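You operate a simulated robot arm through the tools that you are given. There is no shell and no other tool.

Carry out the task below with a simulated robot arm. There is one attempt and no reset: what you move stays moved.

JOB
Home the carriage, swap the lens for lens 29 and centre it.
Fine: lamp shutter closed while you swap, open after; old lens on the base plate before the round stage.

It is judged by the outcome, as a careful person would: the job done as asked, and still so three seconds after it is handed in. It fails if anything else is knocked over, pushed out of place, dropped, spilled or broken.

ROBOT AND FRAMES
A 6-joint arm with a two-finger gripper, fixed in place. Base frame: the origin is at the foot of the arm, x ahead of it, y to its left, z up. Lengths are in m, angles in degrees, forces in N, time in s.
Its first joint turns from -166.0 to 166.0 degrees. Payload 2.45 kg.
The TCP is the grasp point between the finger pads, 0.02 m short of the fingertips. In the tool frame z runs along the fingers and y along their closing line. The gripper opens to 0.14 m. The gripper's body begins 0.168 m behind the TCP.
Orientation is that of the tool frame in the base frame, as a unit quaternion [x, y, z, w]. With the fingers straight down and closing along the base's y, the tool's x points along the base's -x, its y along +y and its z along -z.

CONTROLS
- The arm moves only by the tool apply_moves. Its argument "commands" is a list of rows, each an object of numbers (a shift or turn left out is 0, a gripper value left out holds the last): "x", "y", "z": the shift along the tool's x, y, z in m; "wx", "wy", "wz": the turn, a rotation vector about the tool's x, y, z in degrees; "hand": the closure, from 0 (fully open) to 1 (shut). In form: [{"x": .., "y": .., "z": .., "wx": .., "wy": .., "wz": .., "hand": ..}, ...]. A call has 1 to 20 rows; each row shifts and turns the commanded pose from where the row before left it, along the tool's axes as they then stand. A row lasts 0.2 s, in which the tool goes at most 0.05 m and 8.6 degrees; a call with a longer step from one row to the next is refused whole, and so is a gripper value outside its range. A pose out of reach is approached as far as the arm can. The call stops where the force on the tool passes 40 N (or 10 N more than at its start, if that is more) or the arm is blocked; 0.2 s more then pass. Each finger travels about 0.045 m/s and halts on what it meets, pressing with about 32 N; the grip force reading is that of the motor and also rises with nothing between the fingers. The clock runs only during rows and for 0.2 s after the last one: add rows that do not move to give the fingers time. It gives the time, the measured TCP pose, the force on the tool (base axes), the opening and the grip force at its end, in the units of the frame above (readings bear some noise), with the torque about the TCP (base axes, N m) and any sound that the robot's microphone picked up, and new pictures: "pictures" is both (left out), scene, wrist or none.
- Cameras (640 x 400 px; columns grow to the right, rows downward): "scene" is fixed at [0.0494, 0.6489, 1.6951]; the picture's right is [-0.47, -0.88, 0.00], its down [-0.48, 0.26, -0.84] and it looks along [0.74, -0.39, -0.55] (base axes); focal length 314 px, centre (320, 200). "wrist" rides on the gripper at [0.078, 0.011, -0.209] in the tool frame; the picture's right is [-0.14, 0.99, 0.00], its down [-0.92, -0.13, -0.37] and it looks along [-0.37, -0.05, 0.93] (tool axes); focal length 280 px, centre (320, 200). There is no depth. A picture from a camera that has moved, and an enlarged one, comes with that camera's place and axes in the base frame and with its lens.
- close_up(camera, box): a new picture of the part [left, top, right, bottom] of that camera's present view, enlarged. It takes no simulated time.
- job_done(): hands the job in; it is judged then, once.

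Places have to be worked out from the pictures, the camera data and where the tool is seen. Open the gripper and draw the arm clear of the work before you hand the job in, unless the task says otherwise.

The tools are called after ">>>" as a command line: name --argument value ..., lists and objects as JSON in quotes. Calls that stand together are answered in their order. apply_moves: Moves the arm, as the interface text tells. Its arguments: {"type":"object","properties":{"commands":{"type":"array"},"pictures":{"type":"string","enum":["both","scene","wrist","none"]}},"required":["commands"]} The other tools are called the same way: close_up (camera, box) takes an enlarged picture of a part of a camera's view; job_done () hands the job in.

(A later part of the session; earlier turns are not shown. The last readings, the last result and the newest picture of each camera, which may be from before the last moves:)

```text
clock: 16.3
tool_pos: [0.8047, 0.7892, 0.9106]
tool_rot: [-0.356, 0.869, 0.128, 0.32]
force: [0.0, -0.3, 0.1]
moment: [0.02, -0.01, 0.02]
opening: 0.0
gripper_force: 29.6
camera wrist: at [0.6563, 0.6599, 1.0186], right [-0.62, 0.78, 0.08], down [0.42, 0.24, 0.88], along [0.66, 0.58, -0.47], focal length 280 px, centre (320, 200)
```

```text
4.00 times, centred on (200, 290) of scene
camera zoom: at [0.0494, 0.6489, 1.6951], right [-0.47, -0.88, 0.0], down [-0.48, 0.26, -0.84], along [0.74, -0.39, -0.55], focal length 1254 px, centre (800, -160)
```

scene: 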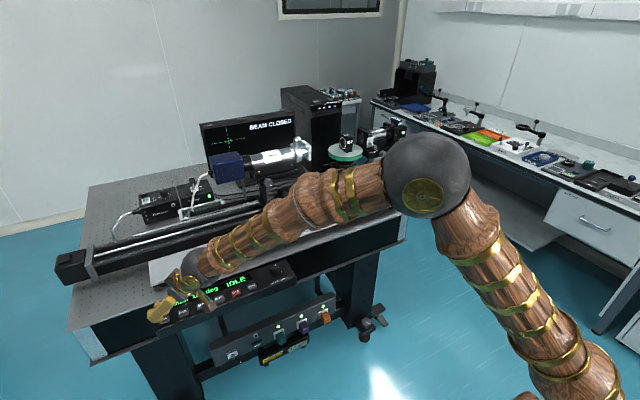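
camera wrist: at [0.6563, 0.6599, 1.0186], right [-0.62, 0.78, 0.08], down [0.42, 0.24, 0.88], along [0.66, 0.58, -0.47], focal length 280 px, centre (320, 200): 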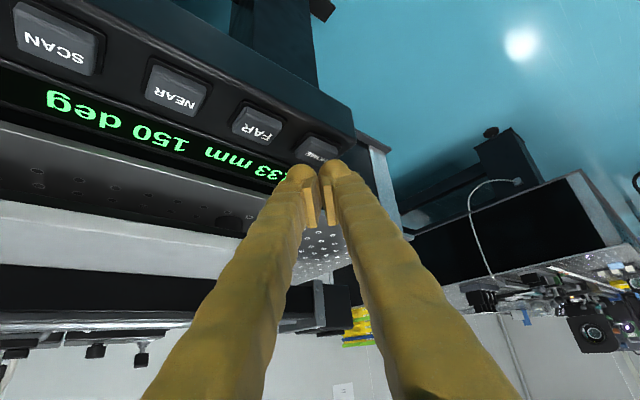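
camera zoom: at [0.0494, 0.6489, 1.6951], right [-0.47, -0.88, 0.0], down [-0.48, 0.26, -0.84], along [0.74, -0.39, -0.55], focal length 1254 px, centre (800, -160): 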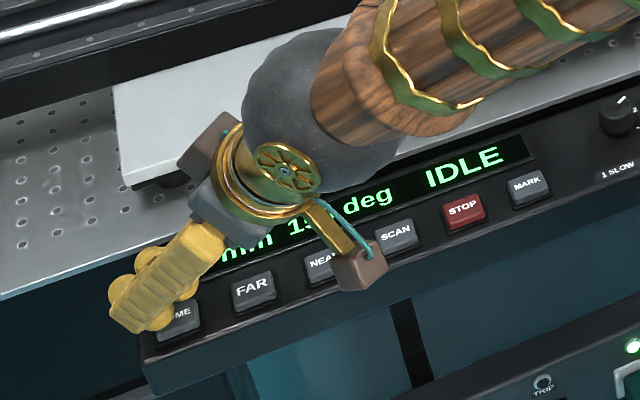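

Alignment is good: TCP at (0.805, 0.789) over HOME at (0.801, 0.787). I'll continue down in 4 mm steps.

>>> apply_moves --commands '[{"x": 0.0039, "y": -0.001, "z": 0.003, "hand": 1}, {"x": 0.0026, "z": 0.003, "hand": 1}, {"x": 0.0026, "z": 0.003, "hand": 1}, {"x": 0.0026, "z": 0.003, "hand": 1}, {"x": 0.0026, "z": 0.003, "hand": 1}]' --pictures "scene"

>>> close_up --camera "scene" --box '[120, 240, 280, 340]'

>>> close_up --camera "wrist" --box '[220, 80, 420, 220]'

```text
clock: 17.5
tool_pos: [0.8039, 0.7867, 0.892]
tool_rot: [-0.355, 0.869, 0.128, 0.321]
force: [-3.8, -7.3, 23.2]
moment: [-0.21, 0.17, 0.01]
opening: 0.0061
gripper_force: 29.5
heard: click
```

scene: 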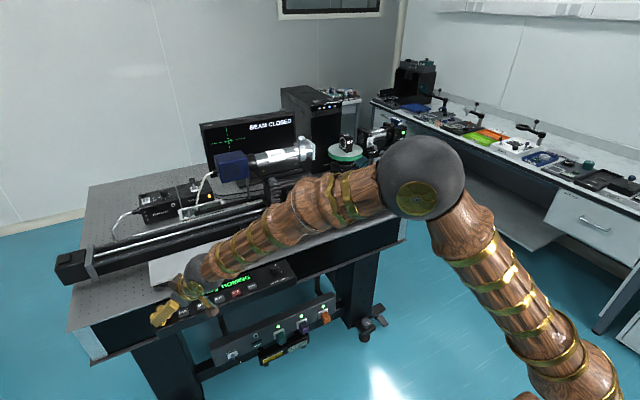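

```text
4.00 times, centred on (200, 290) of scene
camera zoom: at [0.0494, 0.6489, 1.6951], right [-0.47, -0.88, 0.0], down [-0.48, 0.26, -0.84], along [0.74, -0.39, -0.55], focal length 1254 px, centre (800, -160)
```

zoom: 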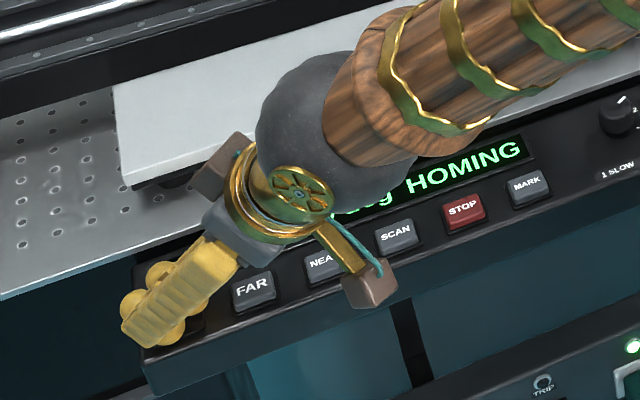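

```text
2.86 times, centred on (320, 150) of wrist
camera zoom: at [0.6558, 0.6569, 0.9994], right [-0.62, 0.78, 0.08], down [0.42, 0.24, 0.88], along [0.67, 0.58, -0.47], focal length 801 px, centre (320, 343)
```

zoom: 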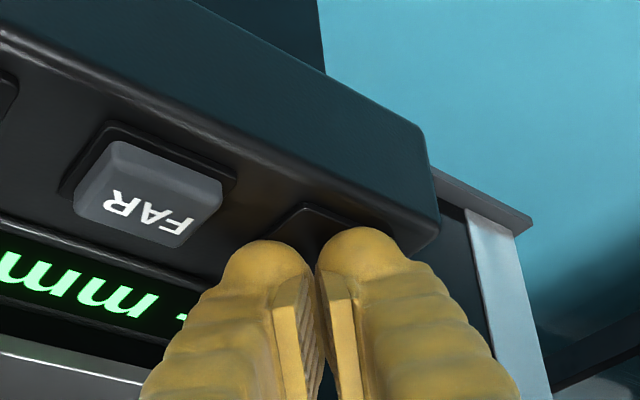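

A click was heard and the display says HOMING. I'll lift off the button and immediately check which way the carriage travels.

>>> apply_moves --commands '[{"x": -0.013, "z": -0.0152, "hand": 1}]' --pictures "scene"

>>> close_up --camera "scene" --box '[200, 100, 400, 220]'

>>> close_up --camera "scene" --box '[120, 240, 280, 340]'

```text
clock: 17.9
tool_pos: [0.804, 0.7872, 0.9079]
tool_rot: [-0.357, 0.869, 0.128, 0.319]
force: [-0.2, -0.2, -0.9]
moment: [0.01, -0.04, -0.01]
opening: 0.0
gripper_force: 29.0
```

scene: 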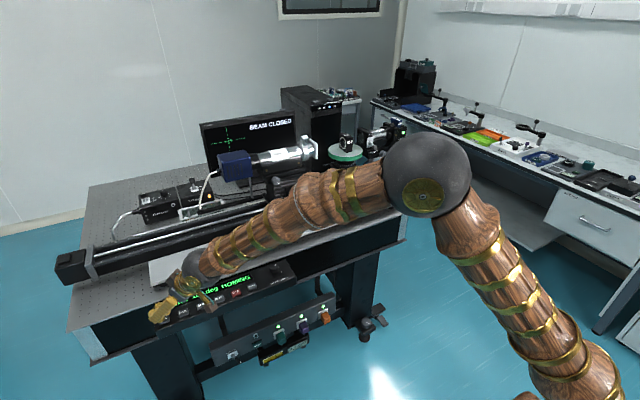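

```text
3.20 times, centred on (300, 160) of scene
camera zoom: at [0.0494, 0.6489, 1.6951], right [-0.47, -0.88, 0.0], down [-0.48, 0.26, -0.84], along [0.74, -0.39, -0.55], focal length 1004 px, centre (384, 328)
```

zoom: 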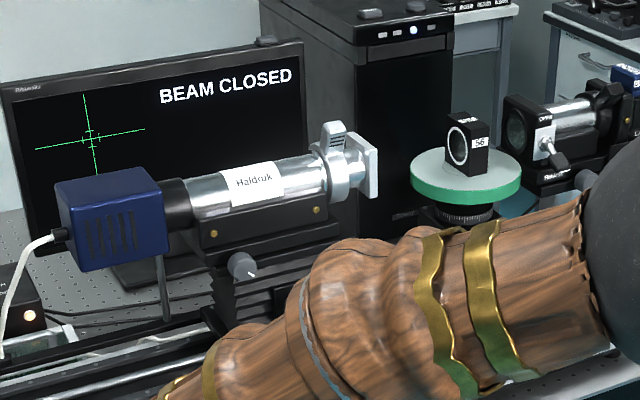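

```text
4.00 times, centred on (200, 290) of scene
camera zoom: at [0.0494, 0.6489, 1.6951], right [-0.47, -0.88, 0.0], down [-0.48, 0.26, -0.84], along [0.74, -0.39, -0.55], focal length 1254 px, centre (800, -160)
```

zoom: 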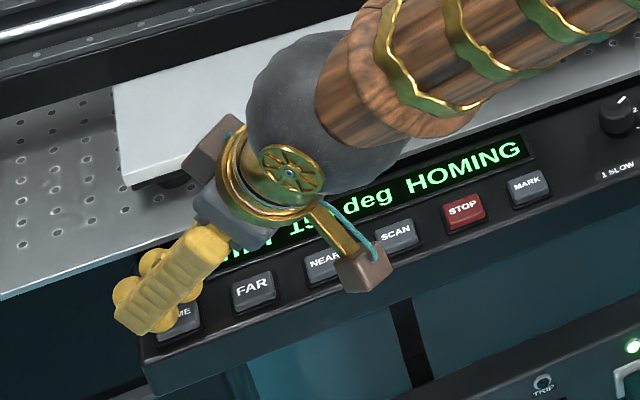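

The carriage is moving toward the stage, so I need to judge the clearance to lens 56 before it gets there. Time is frozen between calls, so I'll measure carefully now.

>>> close_up --camera "wrist" --box '[0, 0, 640, 400]'

>>> close_up --camera "wrist" --box '[0, 60, 320, 260]'

>>> close_up --camera "scene" --box '[290, 120, 370, 180]'

```text
1.00 times, centred on (320, 200) of wrist (not enlarged: the box is as wide or as high as the picture)
camera zoom: at [0.6553, 0.6577, 1.0167], right [-0.62, 0.78, 0.08], down [0.42, 0.24, 0.88], along [0.66, 0.58, -0.47], focal length 280 px, centre (320, 200)
```

zoom: 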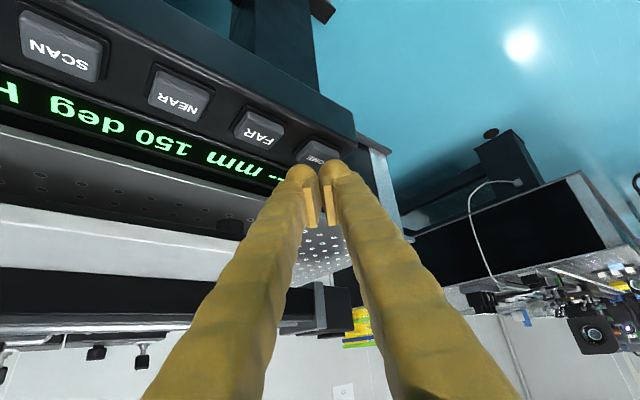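

```text
2.00 times, centred on (160, 160) of wrist
camera zoom: at [0.6553, 0.6577, 1.0167], right [-0.62, 0.78, 0.08], down [0.42, 0.24, 0.88], along [0.66, 0.58, -0.47], focal length 561 px, centre (640, 280)
```

zoom: 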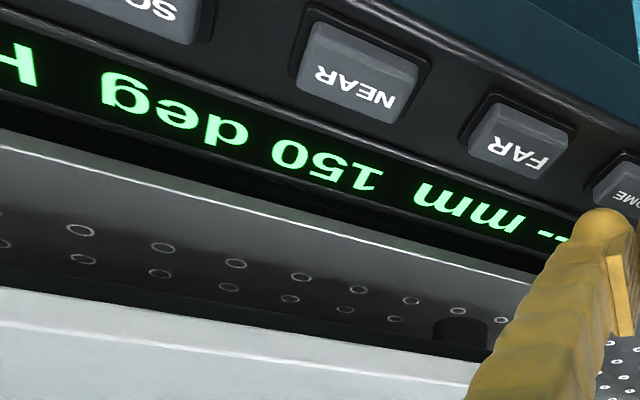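

```text
6.67 times, centred on (330, 150) of scene
camera zoom: at [0.0494, 0.6489, 1.6951], right [-0.47, -0.88, 0.0], down [-0.48, 0.26, -0.84], along [0.74, -0.39, -0.55], focal length 2091 px, centre (253, 533)
```

zoom: 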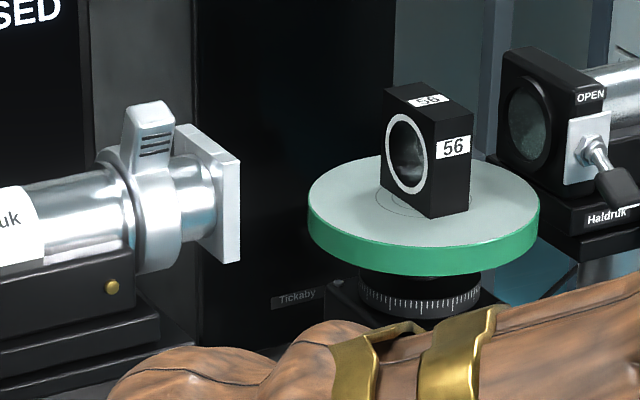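

While homing, the display shows "-- mm". The telescope's front plate is now at y about 0.13, with the disc edge at 0.053 and the lens face near -0.01, so there is margin. I'll move over STOP while it travels so I can halt it if the clearance gets tight.

>>> apply_moves --commands '[{"x": 0.011, "y": -0.0312, "z": -0.034, "hand": 1}, {"x": 0.0207, "y": -0.0312, "z": -0.0227, "hand": 1}, {"x": 0.0207, "y": -0.0312, "z": -0.0227, "hand": 1}, {"x": 0.0207, "y": -0.0312, "z": -0.0227, "hand": 1}]' --pictures "scene"

>>> close_up --camera "scene" --box '[260, 120, 380, 200]'

>>> close_up --camera "scene" --box '[120, 240, 300, 340]'

```text
clock: 18.9
tool_pos: [0.8019, 0.6119, 0.9399]
tool_rot: [-0.356, 0.869, 0.127, 0.318]
force: [0.9, -0.9, -0.5]
moment: [0.0, -0.01, 0.01]
opening: 0.0
gripper_force: 30.2
```

scene: 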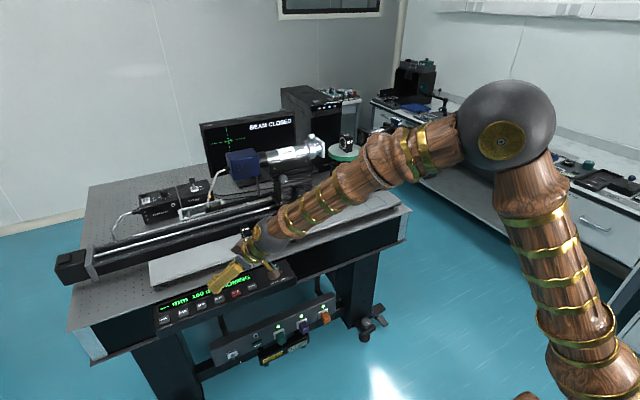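

```text
5.00 times, centred on (320, 160) of scene
camera zoom: at [0.0494, 0.6489, 1.6951], right [-0.47, -0.88, 0.0], down [-0.48, 0.26, -0.84], along [0.74, -0.39, -0.55], focal length 1568 px, centre (320, 400)
```

zoom: 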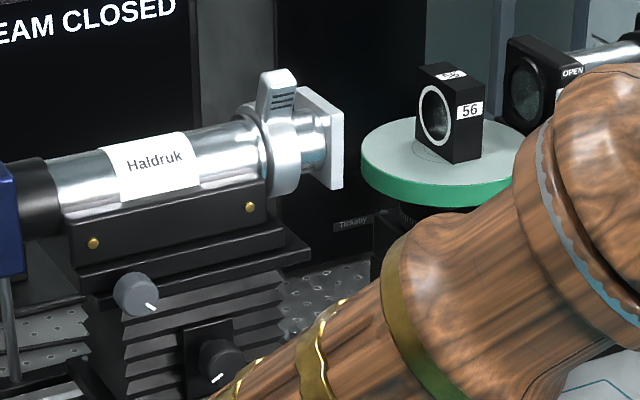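

```text
3.56 times, centred on (210, 290) of scene
camera zoom: at [0.0494, 0.6489, 1.6951], right [-0.47, -0.88, 0.0], down [-0.48, 0.26, -0.84], along [0.74, -0.39, -0.55], focal length 1115 px, centre (711, -120)
```

zoom: 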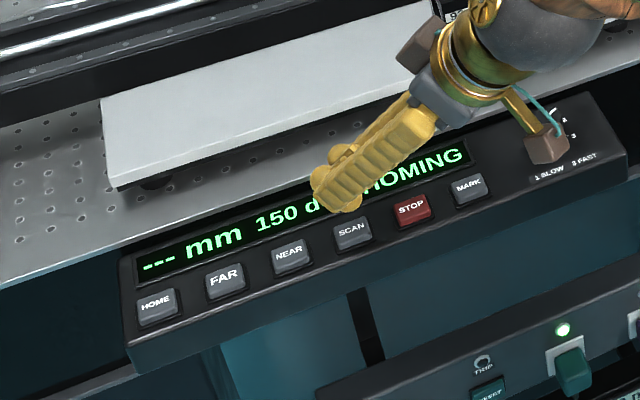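

The plate is now at y about 0.10, moving about 29 mm/s, with its lower edge about 14 mm above the disc level by my estimate. I'll put the finger right over STOP and keep watching.

>>> apply_moves --commands '[{"x": 0.0344, "y": -0.0313, "z": -0.0028, "hand": 1}]' --pictures "scene"

>>> close_up --camera "scene" --box '[290, 120, 370, 180]'

>>> close_up --camera "scene" --box '[120, 240, 300, 340]'

>>> close_up --camera "wrist" --box '[0, 0, 640, 400]'

```text
clock: 19.3
tool_pos: [0.805, 0.5689, 0.9223]
tool_rot: [-0.355, 0.869, 0.127, 0.32]
force: [0.1, 0.8, 0.9]
moment: [0.04, 0.0, -0.02]
opening: 0.0
gripper_force: 29.2
```

scene: 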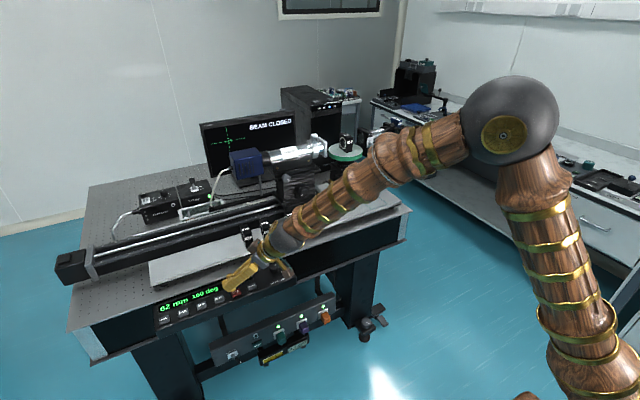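

```text
6.67 times, centred on (330, 150) of scene
camera zoom: at [0.0494, 0.6489, 1.6951], right [-0.47, -0.88, 0.0], down [-0.48, 0.26, -0.84], along [0.74, -0.39, -0.55], focal length 2091 px, centre (253, 533)
```

zoom: 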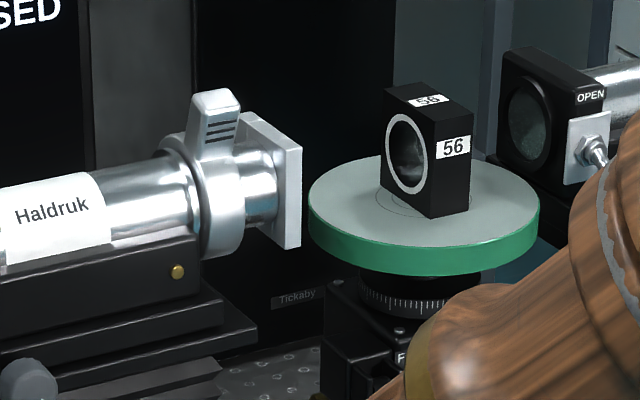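

```text
3.56 times, centred on (210, 290) of scene
camera zoom: at [0.0494, 0.6489, 1.6951], right [-0.47, -0.88, 0.0], down [-0.48, 0.26, -0.84], along [0.74, -0.39, -0.55], focal length 1115 px, centre (711, -120)
```

zoom: 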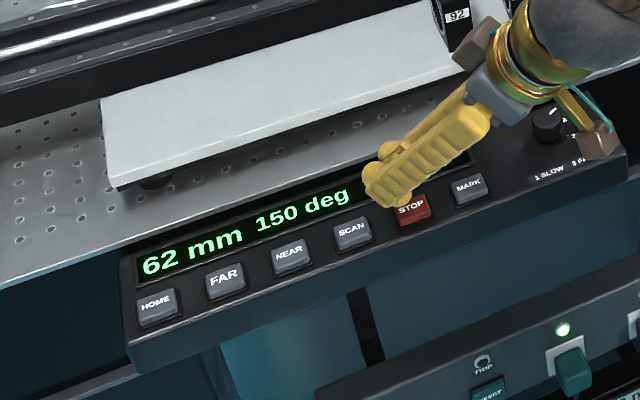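

```text
1.00 times, centred on (320, 200) of wrist (not enlarged: the box is as wide or as high as the picture)
camera zoom: at [0.6571, 0.4403, 1.0306], right [-0.62, 0.78, 0.08], down [0.42, 0.24, 0.88], along [0.66, 0.58, -0.47], focal length 280 px, centre (320, 200)
```

zoom: 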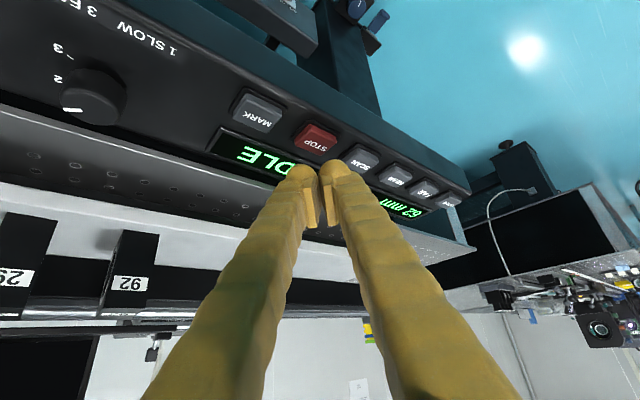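

Homing finished: the display reads 62 mm, IDLE, with the plate at y about 0.088, clear of the disc. I'll lift away, reset to zero yaw with a 20 degree outward lean, open the gripper, and go look at the lens row.

>>> apply_moves --commands '[{"x": -0.0325, "z": -0.0375, "hand": 1}, {"x": -0.0325, "z": -0.0375, "hand": 1}, {"x": -0.0325, "z": -0.0375, "hand": 1}, {"x": -0.0325, "z": -0.0375, "hand": 0}, {"x": -0.0325, "z": -0.0375, "hand": 0}, {"wy": 6.67, "hand": 0}, {"wy": 6.67, "hand": 0}, {"wy": 6.66, "hand": 0}, {"wx": 2.54, "wz": 6.97, "hand": 0}, {"wx": 2.54, "wz": 6.97, "hand": 0}, {"wx": 2.54, "wz": 6.97, "hand": 0}, {"wx": 2.54, "wz": 6.97, "hand": 0}, {"wx": 2.54, "wz": 6.97, "hand": 0}, {"wx": 2.54, "wz": 6.97, "hand": 0}, {"y": -0.04, "hand": 0}, {"y": -0.04, "hand": 0}, {"y": -0.04, "hand": 0}, {"y": -0.04, "hand": 0}]' --pictures "both"

>>> close_up --camera "wrist" --box '[220, 120, 420, 260]'

>>> close_up --camera "scene" --box '[220, 120, 380, 260]'

```text
clock: 23.1
tool_pos: [0.8058, 0.4112, 1.1707]
tool_rot: [0.0, 0.984, 0.0, 0.177]
force: [-0.4, -0.4, -0.7]
moment: [0.03, -0.01, -0.01]
opening: 0.1401
gripper_force: 0.2
camera wrist: at [0.6594, 0.4232, 1.339], right [0.13, 0.99, 0.05], down [0.73, -0.13, 0.67], along [0.67, -0.05, -0.74], focal length 280 px, centre (320, 200)
```

scene: 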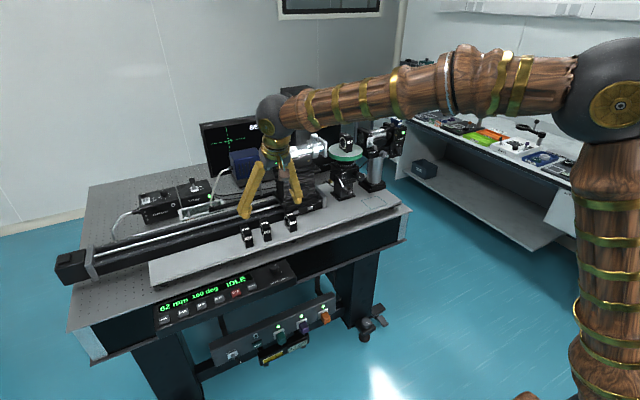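
wrist: 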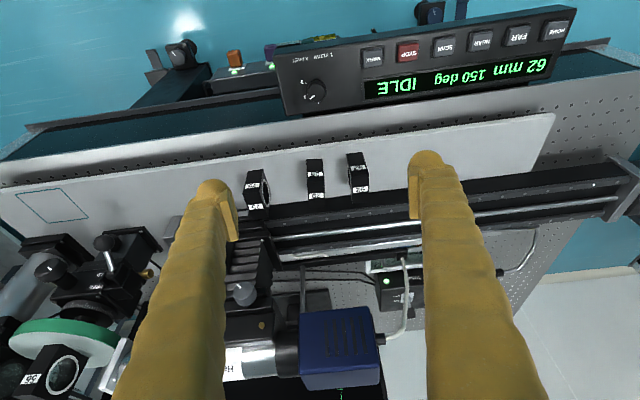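

```text
2.86 times, centred on (320, 190) of wrist
camera zoom: at [0.6594, 0.4232, 1.339], right [0.13, 0.99, 0.05], down [0.73, -0.13, 0.67], along [0.67, -0.05, -0.74], focal length 801 px, centre (320, 229)
```

zoom: 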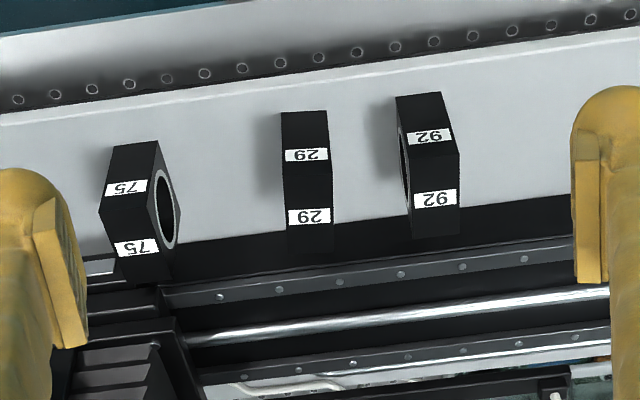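

```text
2.86 times, centred on (300, 190) of scene
camera zoom: at [0.0494, 0.6489, 1.6951], right [-0.47, -0.88, 0.0], down [-0.48, 0.26, -0.84], along [0.74, -0.39, -0.55], focal length 896 px, centre (377, 229)
```

zoom: 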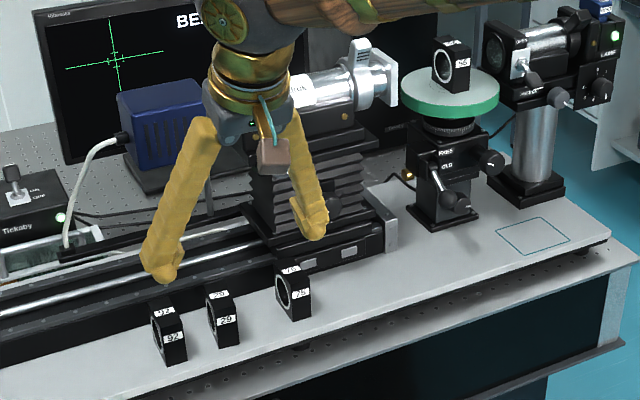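

All three spare lenses are clearly labelled, and lens 29 sits near (0.98, 0.39) with a slight yaw. I'll zoom further to measure its corners and its distance from the rail.

>>> close_up --camera "wrist" --box '[290, 150, 370, 210]'

>>> close_up --camera "scene" --box '[230, 200, 310, 260]'

>>> close_up --camera "wrist" --box '[0, 170, 160, 290]'

>>> close_up --camera "wrist" --box '[0, 310, 120, 400]'

```text
6.67 times, centred on (330, 180) of wrist
camera zoom: at [0.6594, 0.4232, 1.339], right [0.13, 0.99, 0.05], down [0.73, -0.13, 0.67], along [0.67, -0.05, -0.74], focal length 1869 px, centre (253, 333)
```

zoom: 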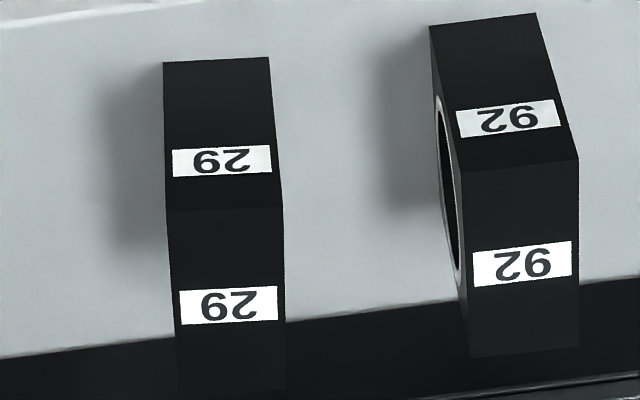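

```text
6.67 times, centred on (270, 230) of scene
camera zoom: at [0.0494, 0.6489, 1.6951], right [-0.47, -0.88, 0.0], down [-0.48, 0.26, -0.84], along [0.74, -0.39, -0.55], focal length 2091 px, centre (653, 0)
```

zoom: 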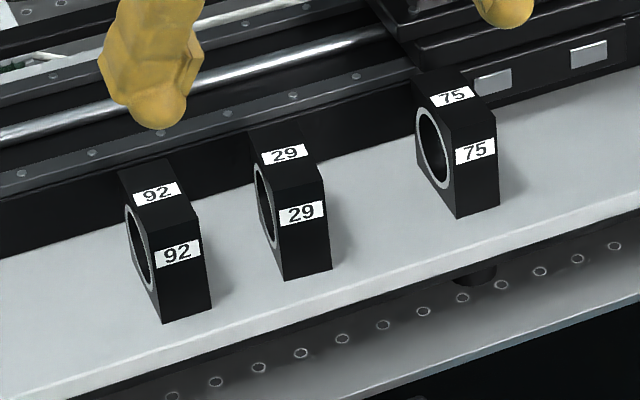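

```text
3.33 times, centred on (80, 230) of wrist
camera zoom: at [0.6594, 0.4232, 1.339], right [0.13, 0.99, 0.05], down [0.73, -0.13, 0.67], along [0.67, -0.05, -0.74], focal length 935 px, centre (1120, 100)
```

zoom: 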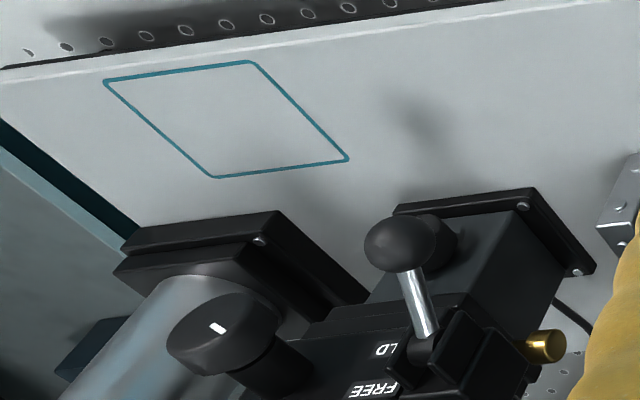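

```text
4.44 times, centred on (60, 355) of wrist
camera zoom: at [0.6594, 0.4232, 1.339], right [0.13, 0.99, 0.05], down [0.73, -0.13, 0.67], along [0.67, -0.05, -0.74], focal length 1246 px, centre (1476, -489)
```

zoom: 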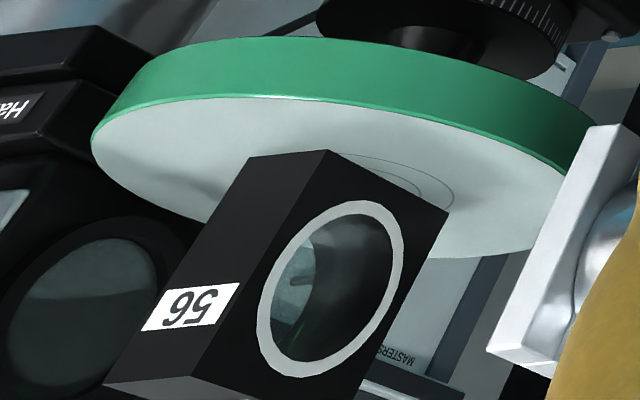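

Lens 29 measures about 30 x 64 x 66 mm, centred near (0.986, 0.393), yaw about -6 degrees, with roughly 39 mm to the rail behind it. The old lens goes first, so I'll move to a viewpoint in front of the stage.

>>> apply_moves --commands '[{"x": -0.015, "z": -0.0405, "hand": 0}, {"x": -0.015, "z": -0.0405, "hand": 0}, {"x": -0.015, "z": -0.0405, "hand": 0}, {"x": -0.0154, "y": -0.0433, "z": 0.0057, "hand": 0}, {"x": -0.0154, "y": -0.0433, "z": 0.0057, "hand": 0}, {"x": -0.0154, "y": -0.0433, "z": 0.0057, "hand": 0}, {"x": -0.0154, "y": -0.0433, "z": 0.0057, "hand": 0}, {"x": -0.0154, "y": -0.0433, "z": 0.0057, "hand": 0}, {"x": -0.0154, "y": -0.0433, "z": 0.0057, "hand": 0}, {"x": -0.0154, "y": -0.0433, "z": 0.0057, "hand": 0}, {"x": -0.0154, "y": -0.0433, "z": 0.0057, "hand": 0}, {"x": -0.0154, "y": -0.0433, "z": 0.0057, "hand": 0}, {"x": -0.0154, "y": -0.0433, "z": 0.0057, "hand": 0}, {"hand": 0}]' --pictures "both"

>>> close_up --camera "wrist" --box '[240, 140, 400, 240]'

>>> close_up --camera "wrist" --box '[290, 160, 370, 220]'

>>> close_up --camera "scene" --box '[290, 100, 410, 190]'

```text
clock: 26.1
tool_pos: [0.9711, -0.022, 1.2982]
tool_rot: [-0.001, 0.984, 0.0, 0.177]
force: [0.4, -0.4, -0.9]
moment: [-0.02, 0.01, 0.01]
opening: 0.1399
gripper_force: 0.0
camera wrist: at [0.8235, -0.0099, 1.4671], right [0.13, 0.99, 0.05], down [0.73, -0.13, 0.67], along [0.67, -0.05, -0.74], focal length 280 px, centre (320, 200)
```

scene: 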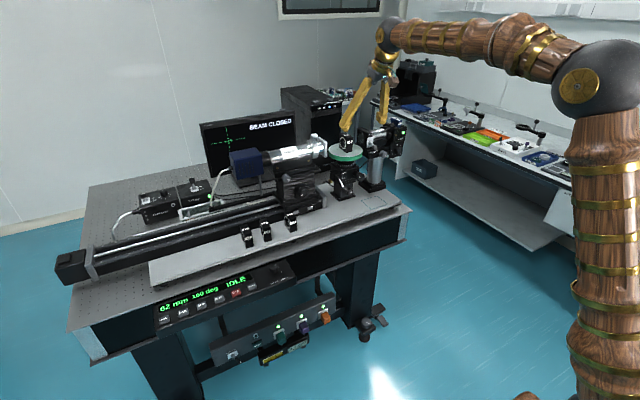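
wrist: 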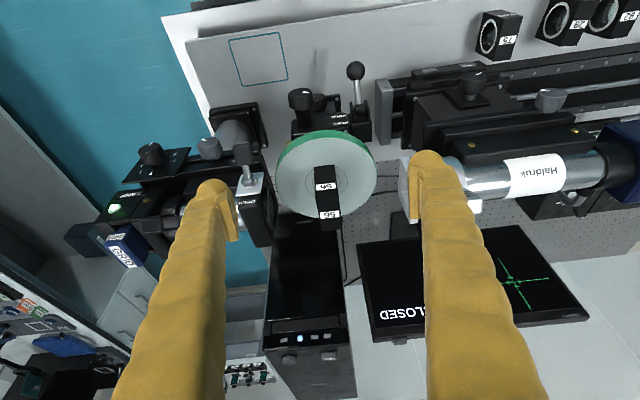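

```text
4.00 times, centred on (320, 190) of wrist
camera zoom: at [0.8235, -0.0099, 1.4671], right [0.13, 0.99, 0.05], down [0.73, -0.13, 0.67], along [0.67, -0.05, -0.74], focal length 1122 px, centre (320, 240)
```

zoom: 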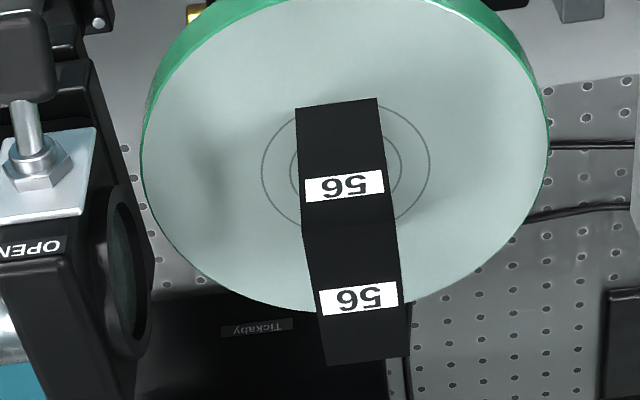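

```text
6.67 times, centred on (330, 190) of wrist
camera zoom: at [0.8235, -0.0099, 1.4671], right [0.13, 0.99, 0.05], down [0.73, -0.13, 0.67], along [0.67, -0.05, -0.74], focal length 1869 px, centre (253, 267)
```

zoom: 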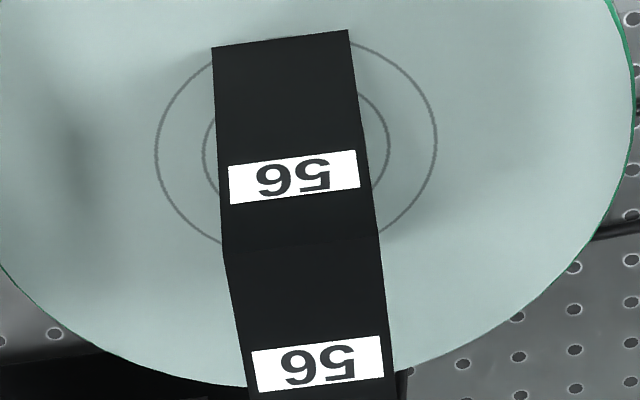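

```text
4.44 times, centred on (350, 145) of scene
camera zoom: at [0.0494, 0.6489, 1.6951], right [-0.47, -0.88, 0.0], down [-0.48, 0.26, -0.84], along [0.74, -0.39, -0.55], focal length 1394 px, centre (187, 444)
```

zoom: 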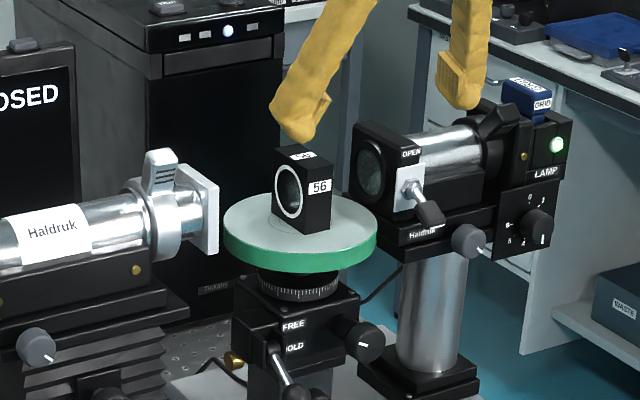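

Lens 56 sits at about (1.0925, -0.0185), top at z 1.20, close to the ring centre at (1.090, -0.018). I'll narrow the opening to about 60 mm so the fingers clear the lamp head, and hover above it.

>>> apply_moves --commands '[{"hand": 0.57}, {"hand": 0.57}, {"hand": 0.57}, {"hand": 0.57}, {"hand": 0.57}, {"x": -0.0244, "y": 0.0009, "z": 0.0192, "hand": 0.57}, {"x": -0.0244, "y": 0.0009, "z": 0.0192, "hand": 0.57}, {"x": -0.0244, "y": 0.0009, "z": 0.0192, "hand": 0.57}, {"x": -0.0244, "y": 0.0009, "z": 0.0192, "hand": 0.57}, {"hand": 0.57}]' --pictures "both"

>>> close_up --camera "wrist" --box '[220, 100, 420, 240]'

>>> close_up --camera "scene" --box '[300, 90, 420, 180]'

```text
clock: 28.3
tool_pos: [1.0916, -0.018, 1.2608]
tool_rot: [0.0, 0.984, 0.0, 0.178]
force: [0.9, 1.0, 0.0]
moment: [0.0, 0.0, 0.0]
opening: 0.0605
gripper_force: 0.1
camera wrist: at [0.9437, -0.0067, 1.4279], right [0.13, 0.99, 0.05], down [0.73, -0.13, 0.67], along [0.67, -0.05, -0.74], focal length 280 px, centre (320, 200)
```

scene: 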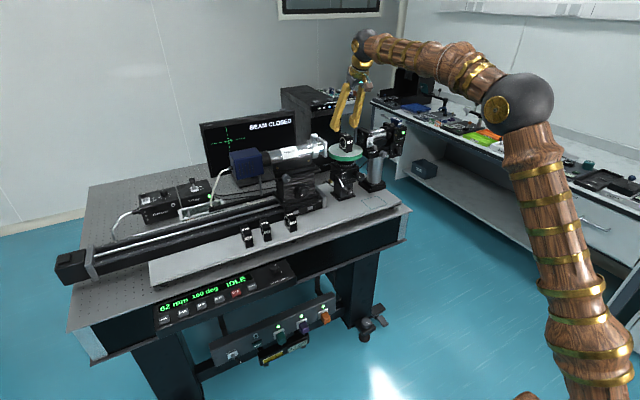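
wrist: 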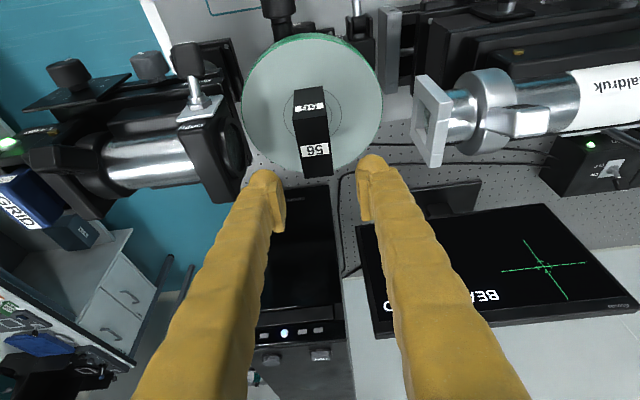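

```text
2.86 times, centred on (320, 170) of wrist
camera zoom: at [0.9437, -0.0067, 1.4279], right [0.13, 0.99, 0.05], down [0.73, -0.13, 0.67], along [0.67, -0.05, -0.74], focal length 801 px, centre (320, 286)
```

zoom: 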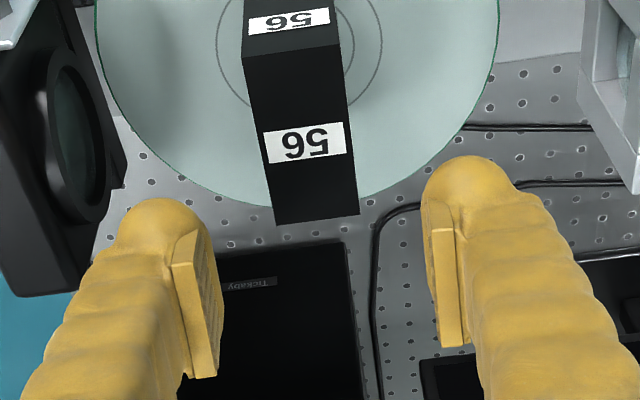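

```text
4.44 times, centred on (360, 135) of scene
camera zoom: at [0.0494, 0.6489, 1.6951], right [-0.47, -0.88, 0.0], down [-0.48, 0.26, -0.84], along [0.74, -0.39, -0.55], focal length 1394 px, centre (142, 489)
```

zoom: 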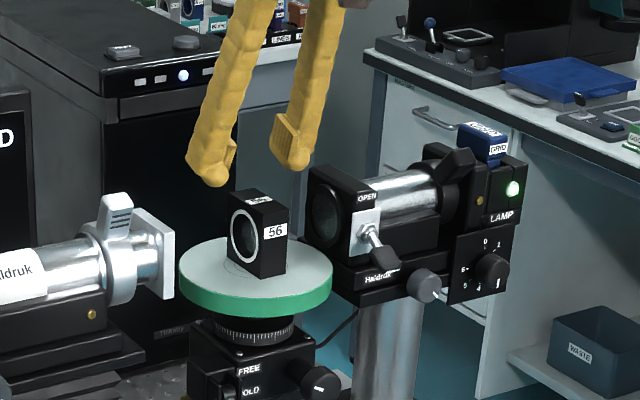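

The fingers straddle lens 56 evenly in y. I'll lower to about z 1.198 so the pads overlap the top roughly 20 mm of the mount.

>>> apply_moves --commands '[{"x": 0.0067, "z": 0.0143, "hand": 0.57}, {"x": 0.0067, "z": 0.0143, "hand": 0.57}, {"x": 0.0067, "z": 0.0143, "hand": 0.57}, {"x": 0.0067, "z": 0.0143, "hand": 0.57}, {"hand": 0.57}]' --pictures "both"

>>> close_up --camera "wrist" --box '[220, 100, 420, 240]'

>>> close_up --camera "scene" --box '[310, 110, 390, 170]'

```text
clock: 29.5
tool_pos: [1.0855, -0.0172, 1.198]
tool_rot: [0.0, 0.984, 0.001, 0.176]
force: [0.2, -0.4, -0.3]
moment: [0.02, -0.03, -0.03]
opening: 0.0602
gripper_force: 0.0
camera wrist: at [0.9378, -0.0063, 1.3657], right [0.13, 0.99, 0.05], down [0.73, -0.13, 0.67], along [0.67, -0.05, -0.74], focal length 280 px, centre (320, 200)
```

scene: 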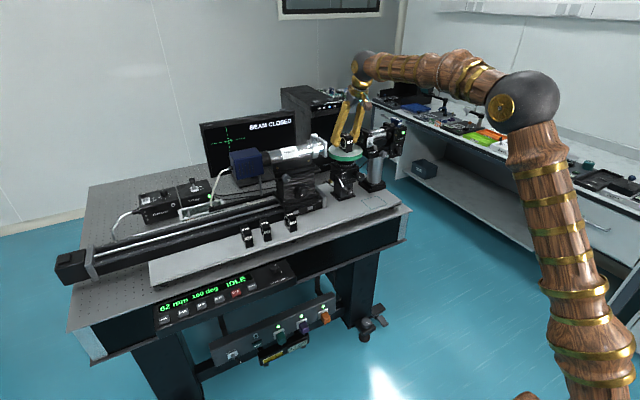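
wrist: 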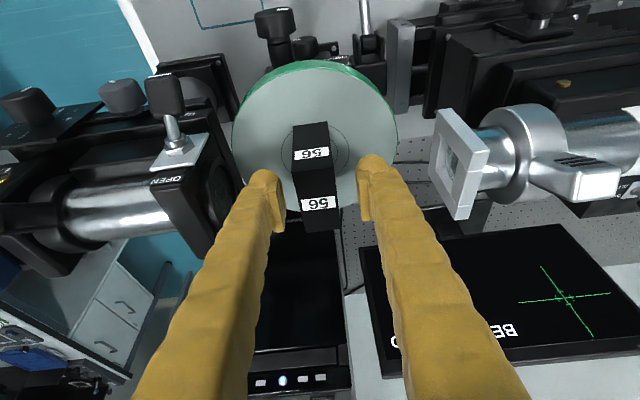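

```text
2.86 times, centred on (320, 170) of wrist
camera zoom: at [0.9378, -0.0063, 1.3657], right [0.13, 0.99, 0.05], down [0.73, -0.13, 0.67], along [0.67, -0.05, -0.74], focal length 801 px, centre (320, 286)
```

zoom: 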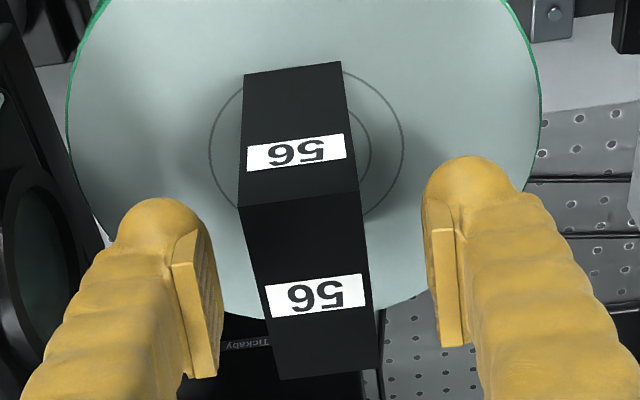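

```text
6.67 times, centred on (350, 140) of scene
camera zoom: at [0.0494, 0.6489, 1.6951], right [-0.47, -0.88, 0.0], down [-0.48, 0.26, -0.84], along [0.74, -0.39, -0.55], focal length 2091 px, centre (120, 600)
```

zoom: 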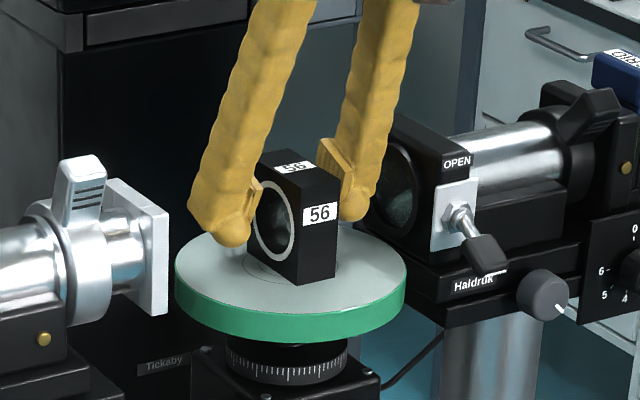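

The block centre reads (1.087, -0.019) against TCP (1.0855, -0.017). I'll nudge 2 mm in -y, then close on the mount.

>>> apply_moves --commands '[{"y": -0.002, "hand": 0.57}, {"hand": 0.7}, {"hand": 0.78}, {"hand": 0.9}, {"hand": 1}, {"hand": 1}]' --pictures "wrist"

>>> close_up --camera "wrist" --box '[220, 100, 420, 240]'

>>> close_up --camera "scene" --box '[310, 110, 390, 170]'

```text
clock: 30.9
tool_pos: [1.0853, -0.0201, 1.1978]
tool_rot: [0.0, 0.984, 0.0, 0.177]
force: [-1.6, 0.1, 0.7]
moment: [0.04, -0.01, 0.0]
opening: 0.0269
gripper_force: 32.5
camera wrist: at [0.9377, -0.0089, 1.3658], right [0.13, 0.99, 0.05], down [0.73, -0.13, 0.67], along [0.67, -0.05, -0.74], focal length 280 px, centre (320, 200)
```

wrist: 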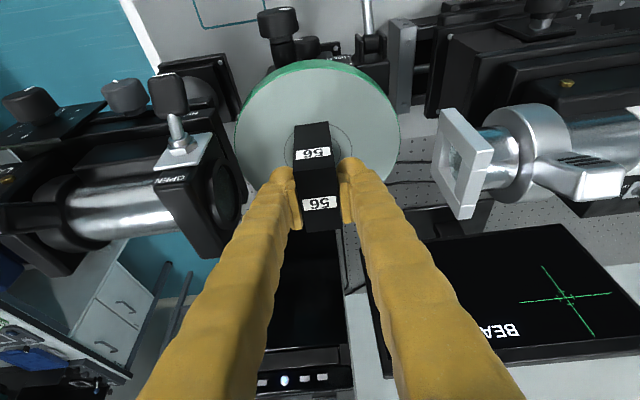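

```text
2.86 times, centred on (320, 170) of wrist
camera zoom: at [0.9377, -0.0089, 1.3658], right [0.13, 0.99, 0.05], down [0.73, -0.13, 0.67], along [0.67, -0.05, -0.74], focal length 801 px, centre (320, 286)
```

zoom: 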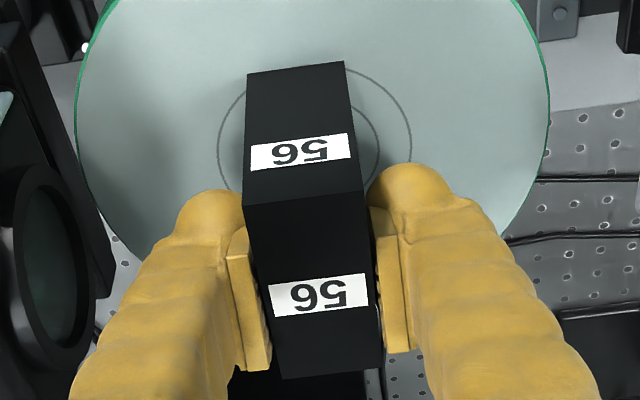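

```text
6.67 times, centred on (350, 140) of scene
camera zoom: at [0.0494, 0.6489, 1.6951], right [-0.47, -0.88, 0.0], down [-0.48, 0.26, -0.84], along [0.74, -0.39, -0.55], focal length 2091 px, centre (120, 600)
```

zoom: 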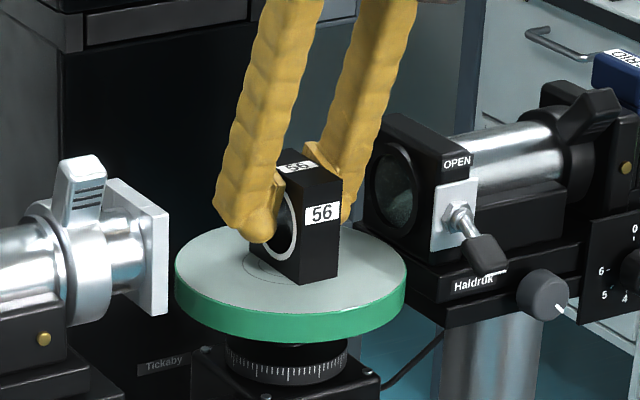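

The grip holds at 27 mm opening and 32 N. I'll lift a little first and confirm the lens comes up cleanly.

>>> apply_moves --commands '[{"x": -0.0035, "z": -0.0094, "hand": 1}, {"x": -0.0035, "z": -0.0094, "hand": 1}, {"hand": 1}]' --pictures "wrist"

>>> close_up --camera "scene" --box '[310, 110, 390, 170]'

```text
clock: 31.7
tool_pos: [1.086, -0.0211, 1.2186]
tool_rot: [0.0, 0.984, 0.0, 0.177]
force: [-0.8, 0.4, -1.3]
moment: [0.04, -0.06, -0.02]
opening: 0.0269
gripper_force: 31.9
camera wrist: at [0.9375, -0.0097, 1.3864], right [0.13, 0.99, 0.05], down [0.73, -0.13, 0.67], along [0.67, -0.05, -0.74], focal length 280 px, centre (320, 200)
```

wrist: 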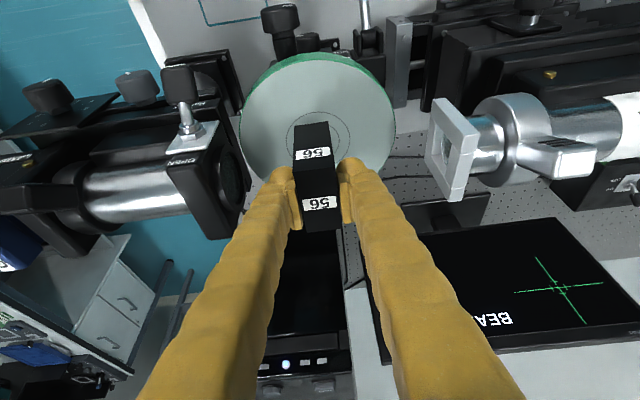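

```text
6.67 times, centred on (350, 140) of scene
camera zoom: at [0.0494, 0.6489, 1.6951], right [-0.47, -0.88, 0.0], down [-0.48, 0.26, -0.84], along [0.74, -0.39, -0.55], focal length 2091 px, centre (120, 600)
```

zoom: 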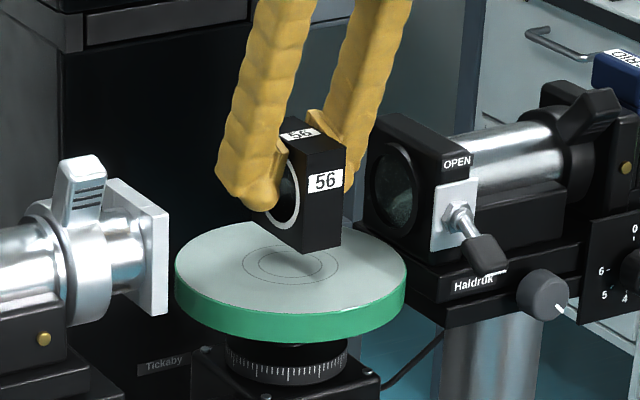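

Lens 56 is lifted cleanly. I'll raise it further, draw it back toward the robot, shift over in front of the outlined square, and lower to about 6 cm above the plate.

>>> apply_moves --commands '[{"x": -0.0087, "z": -0.0234, "hand": 1}, {"x": -0.0087, "z": -0.0234, "hand": 1}, {"x": 0.0398, "z": -0.0148, "hand": 1}, {"x": 0.0398, "z": -0.0148, "hand": 1}, {"x": 0.0398, "z": -0.0148, "hand": 1}, {"x": 0.0398, "z": -0.0148, "hand": 1}, {"y": -0.0313, "hand": 1}, {"y": -0.0313, "hand": 1}, {"y": -0.0313, "hand": 1}, {"x": 0.0144, "z": 0.0388, "hand": 1}, {"x": 0.0144, "z": 0.0388, "hand": 1}, {"x": 0.0144, "z": 0.0388, "hand": 1}, {"x": 0.0144, "z": 0.0388, "hand": 1}, {"x": 0.0144, "z": 0.0388, "hand": 1}, {"x": 0.0144, "z": 0.0388, "hand": 1}, {"hand": 1}]' --pictures "both"

>>> close_up --camera "wrist" --box '[200, 100, 440, 260]'

>>> close_up --camera "scene" --box '[310, 130, 430, 230]'

```text
clock: 35.1
tool_pos: [0.9145, -0.1134, 1.0178]
tool_rot: [0.0, 0.984, 0.0, 0.177]
force: [0.8, -0.3, -2.1]
moment: [0.04, -0.01, -0.01]
opening: 0.0268
gripper_force: 32.1
camera wrist: at [0.7668, -0.1028, 1.1866], right [0.13, 0.99, 0.05], down [0.73, -0.13, 0.67], along [0.67, -0.05, -0.74], focal length 280 px, centre (320, 200)
```

scene: 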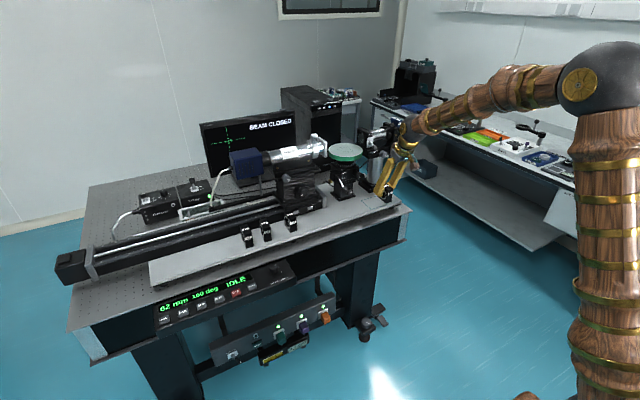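
wrist: 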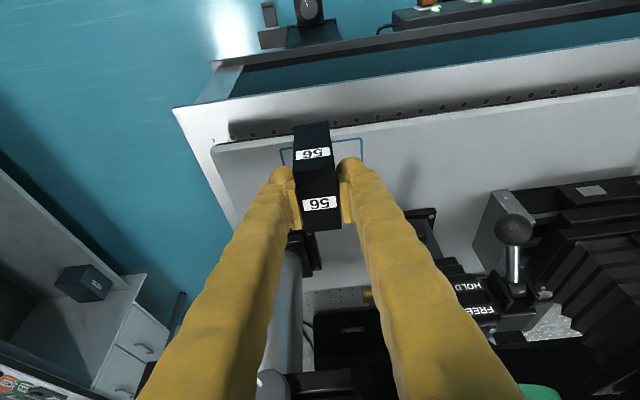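

```text
2.50 times, centred on (320, 180) of wrist
camera zoom: at [0.7668, -0.1028, 1.1866], right [0.13, 0.99, 0.05], down [0.73, -0.13, 0.67], along [0.67, -0.05, -0.74], focal length 701 px, centre (320, 250)
```

zoom: 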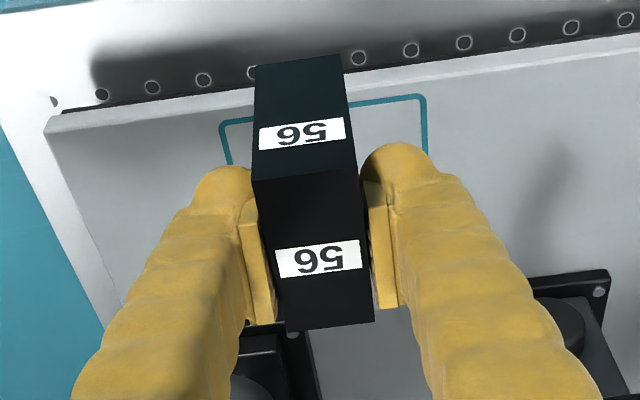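

```text
4.00 times, centred on (370, 180) of scene
camera zoom: at [0.0494, 0.6489, 1.6951], right [-0.47, -0.88, 0.0], down [-0.48, 0.26, -0.84], along [0.74, -0.39, -0.55], focal length 1254 px, centre (120, 280)
```

zoom: 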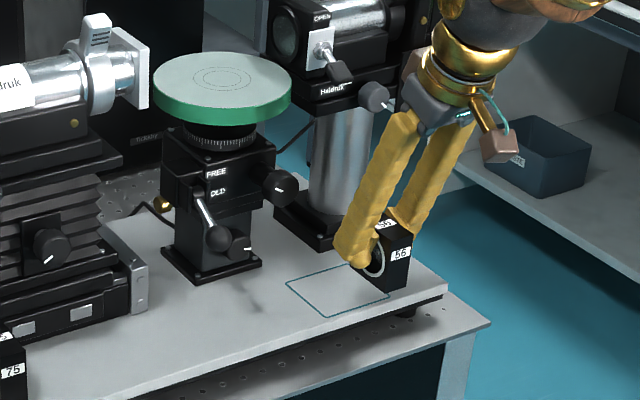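

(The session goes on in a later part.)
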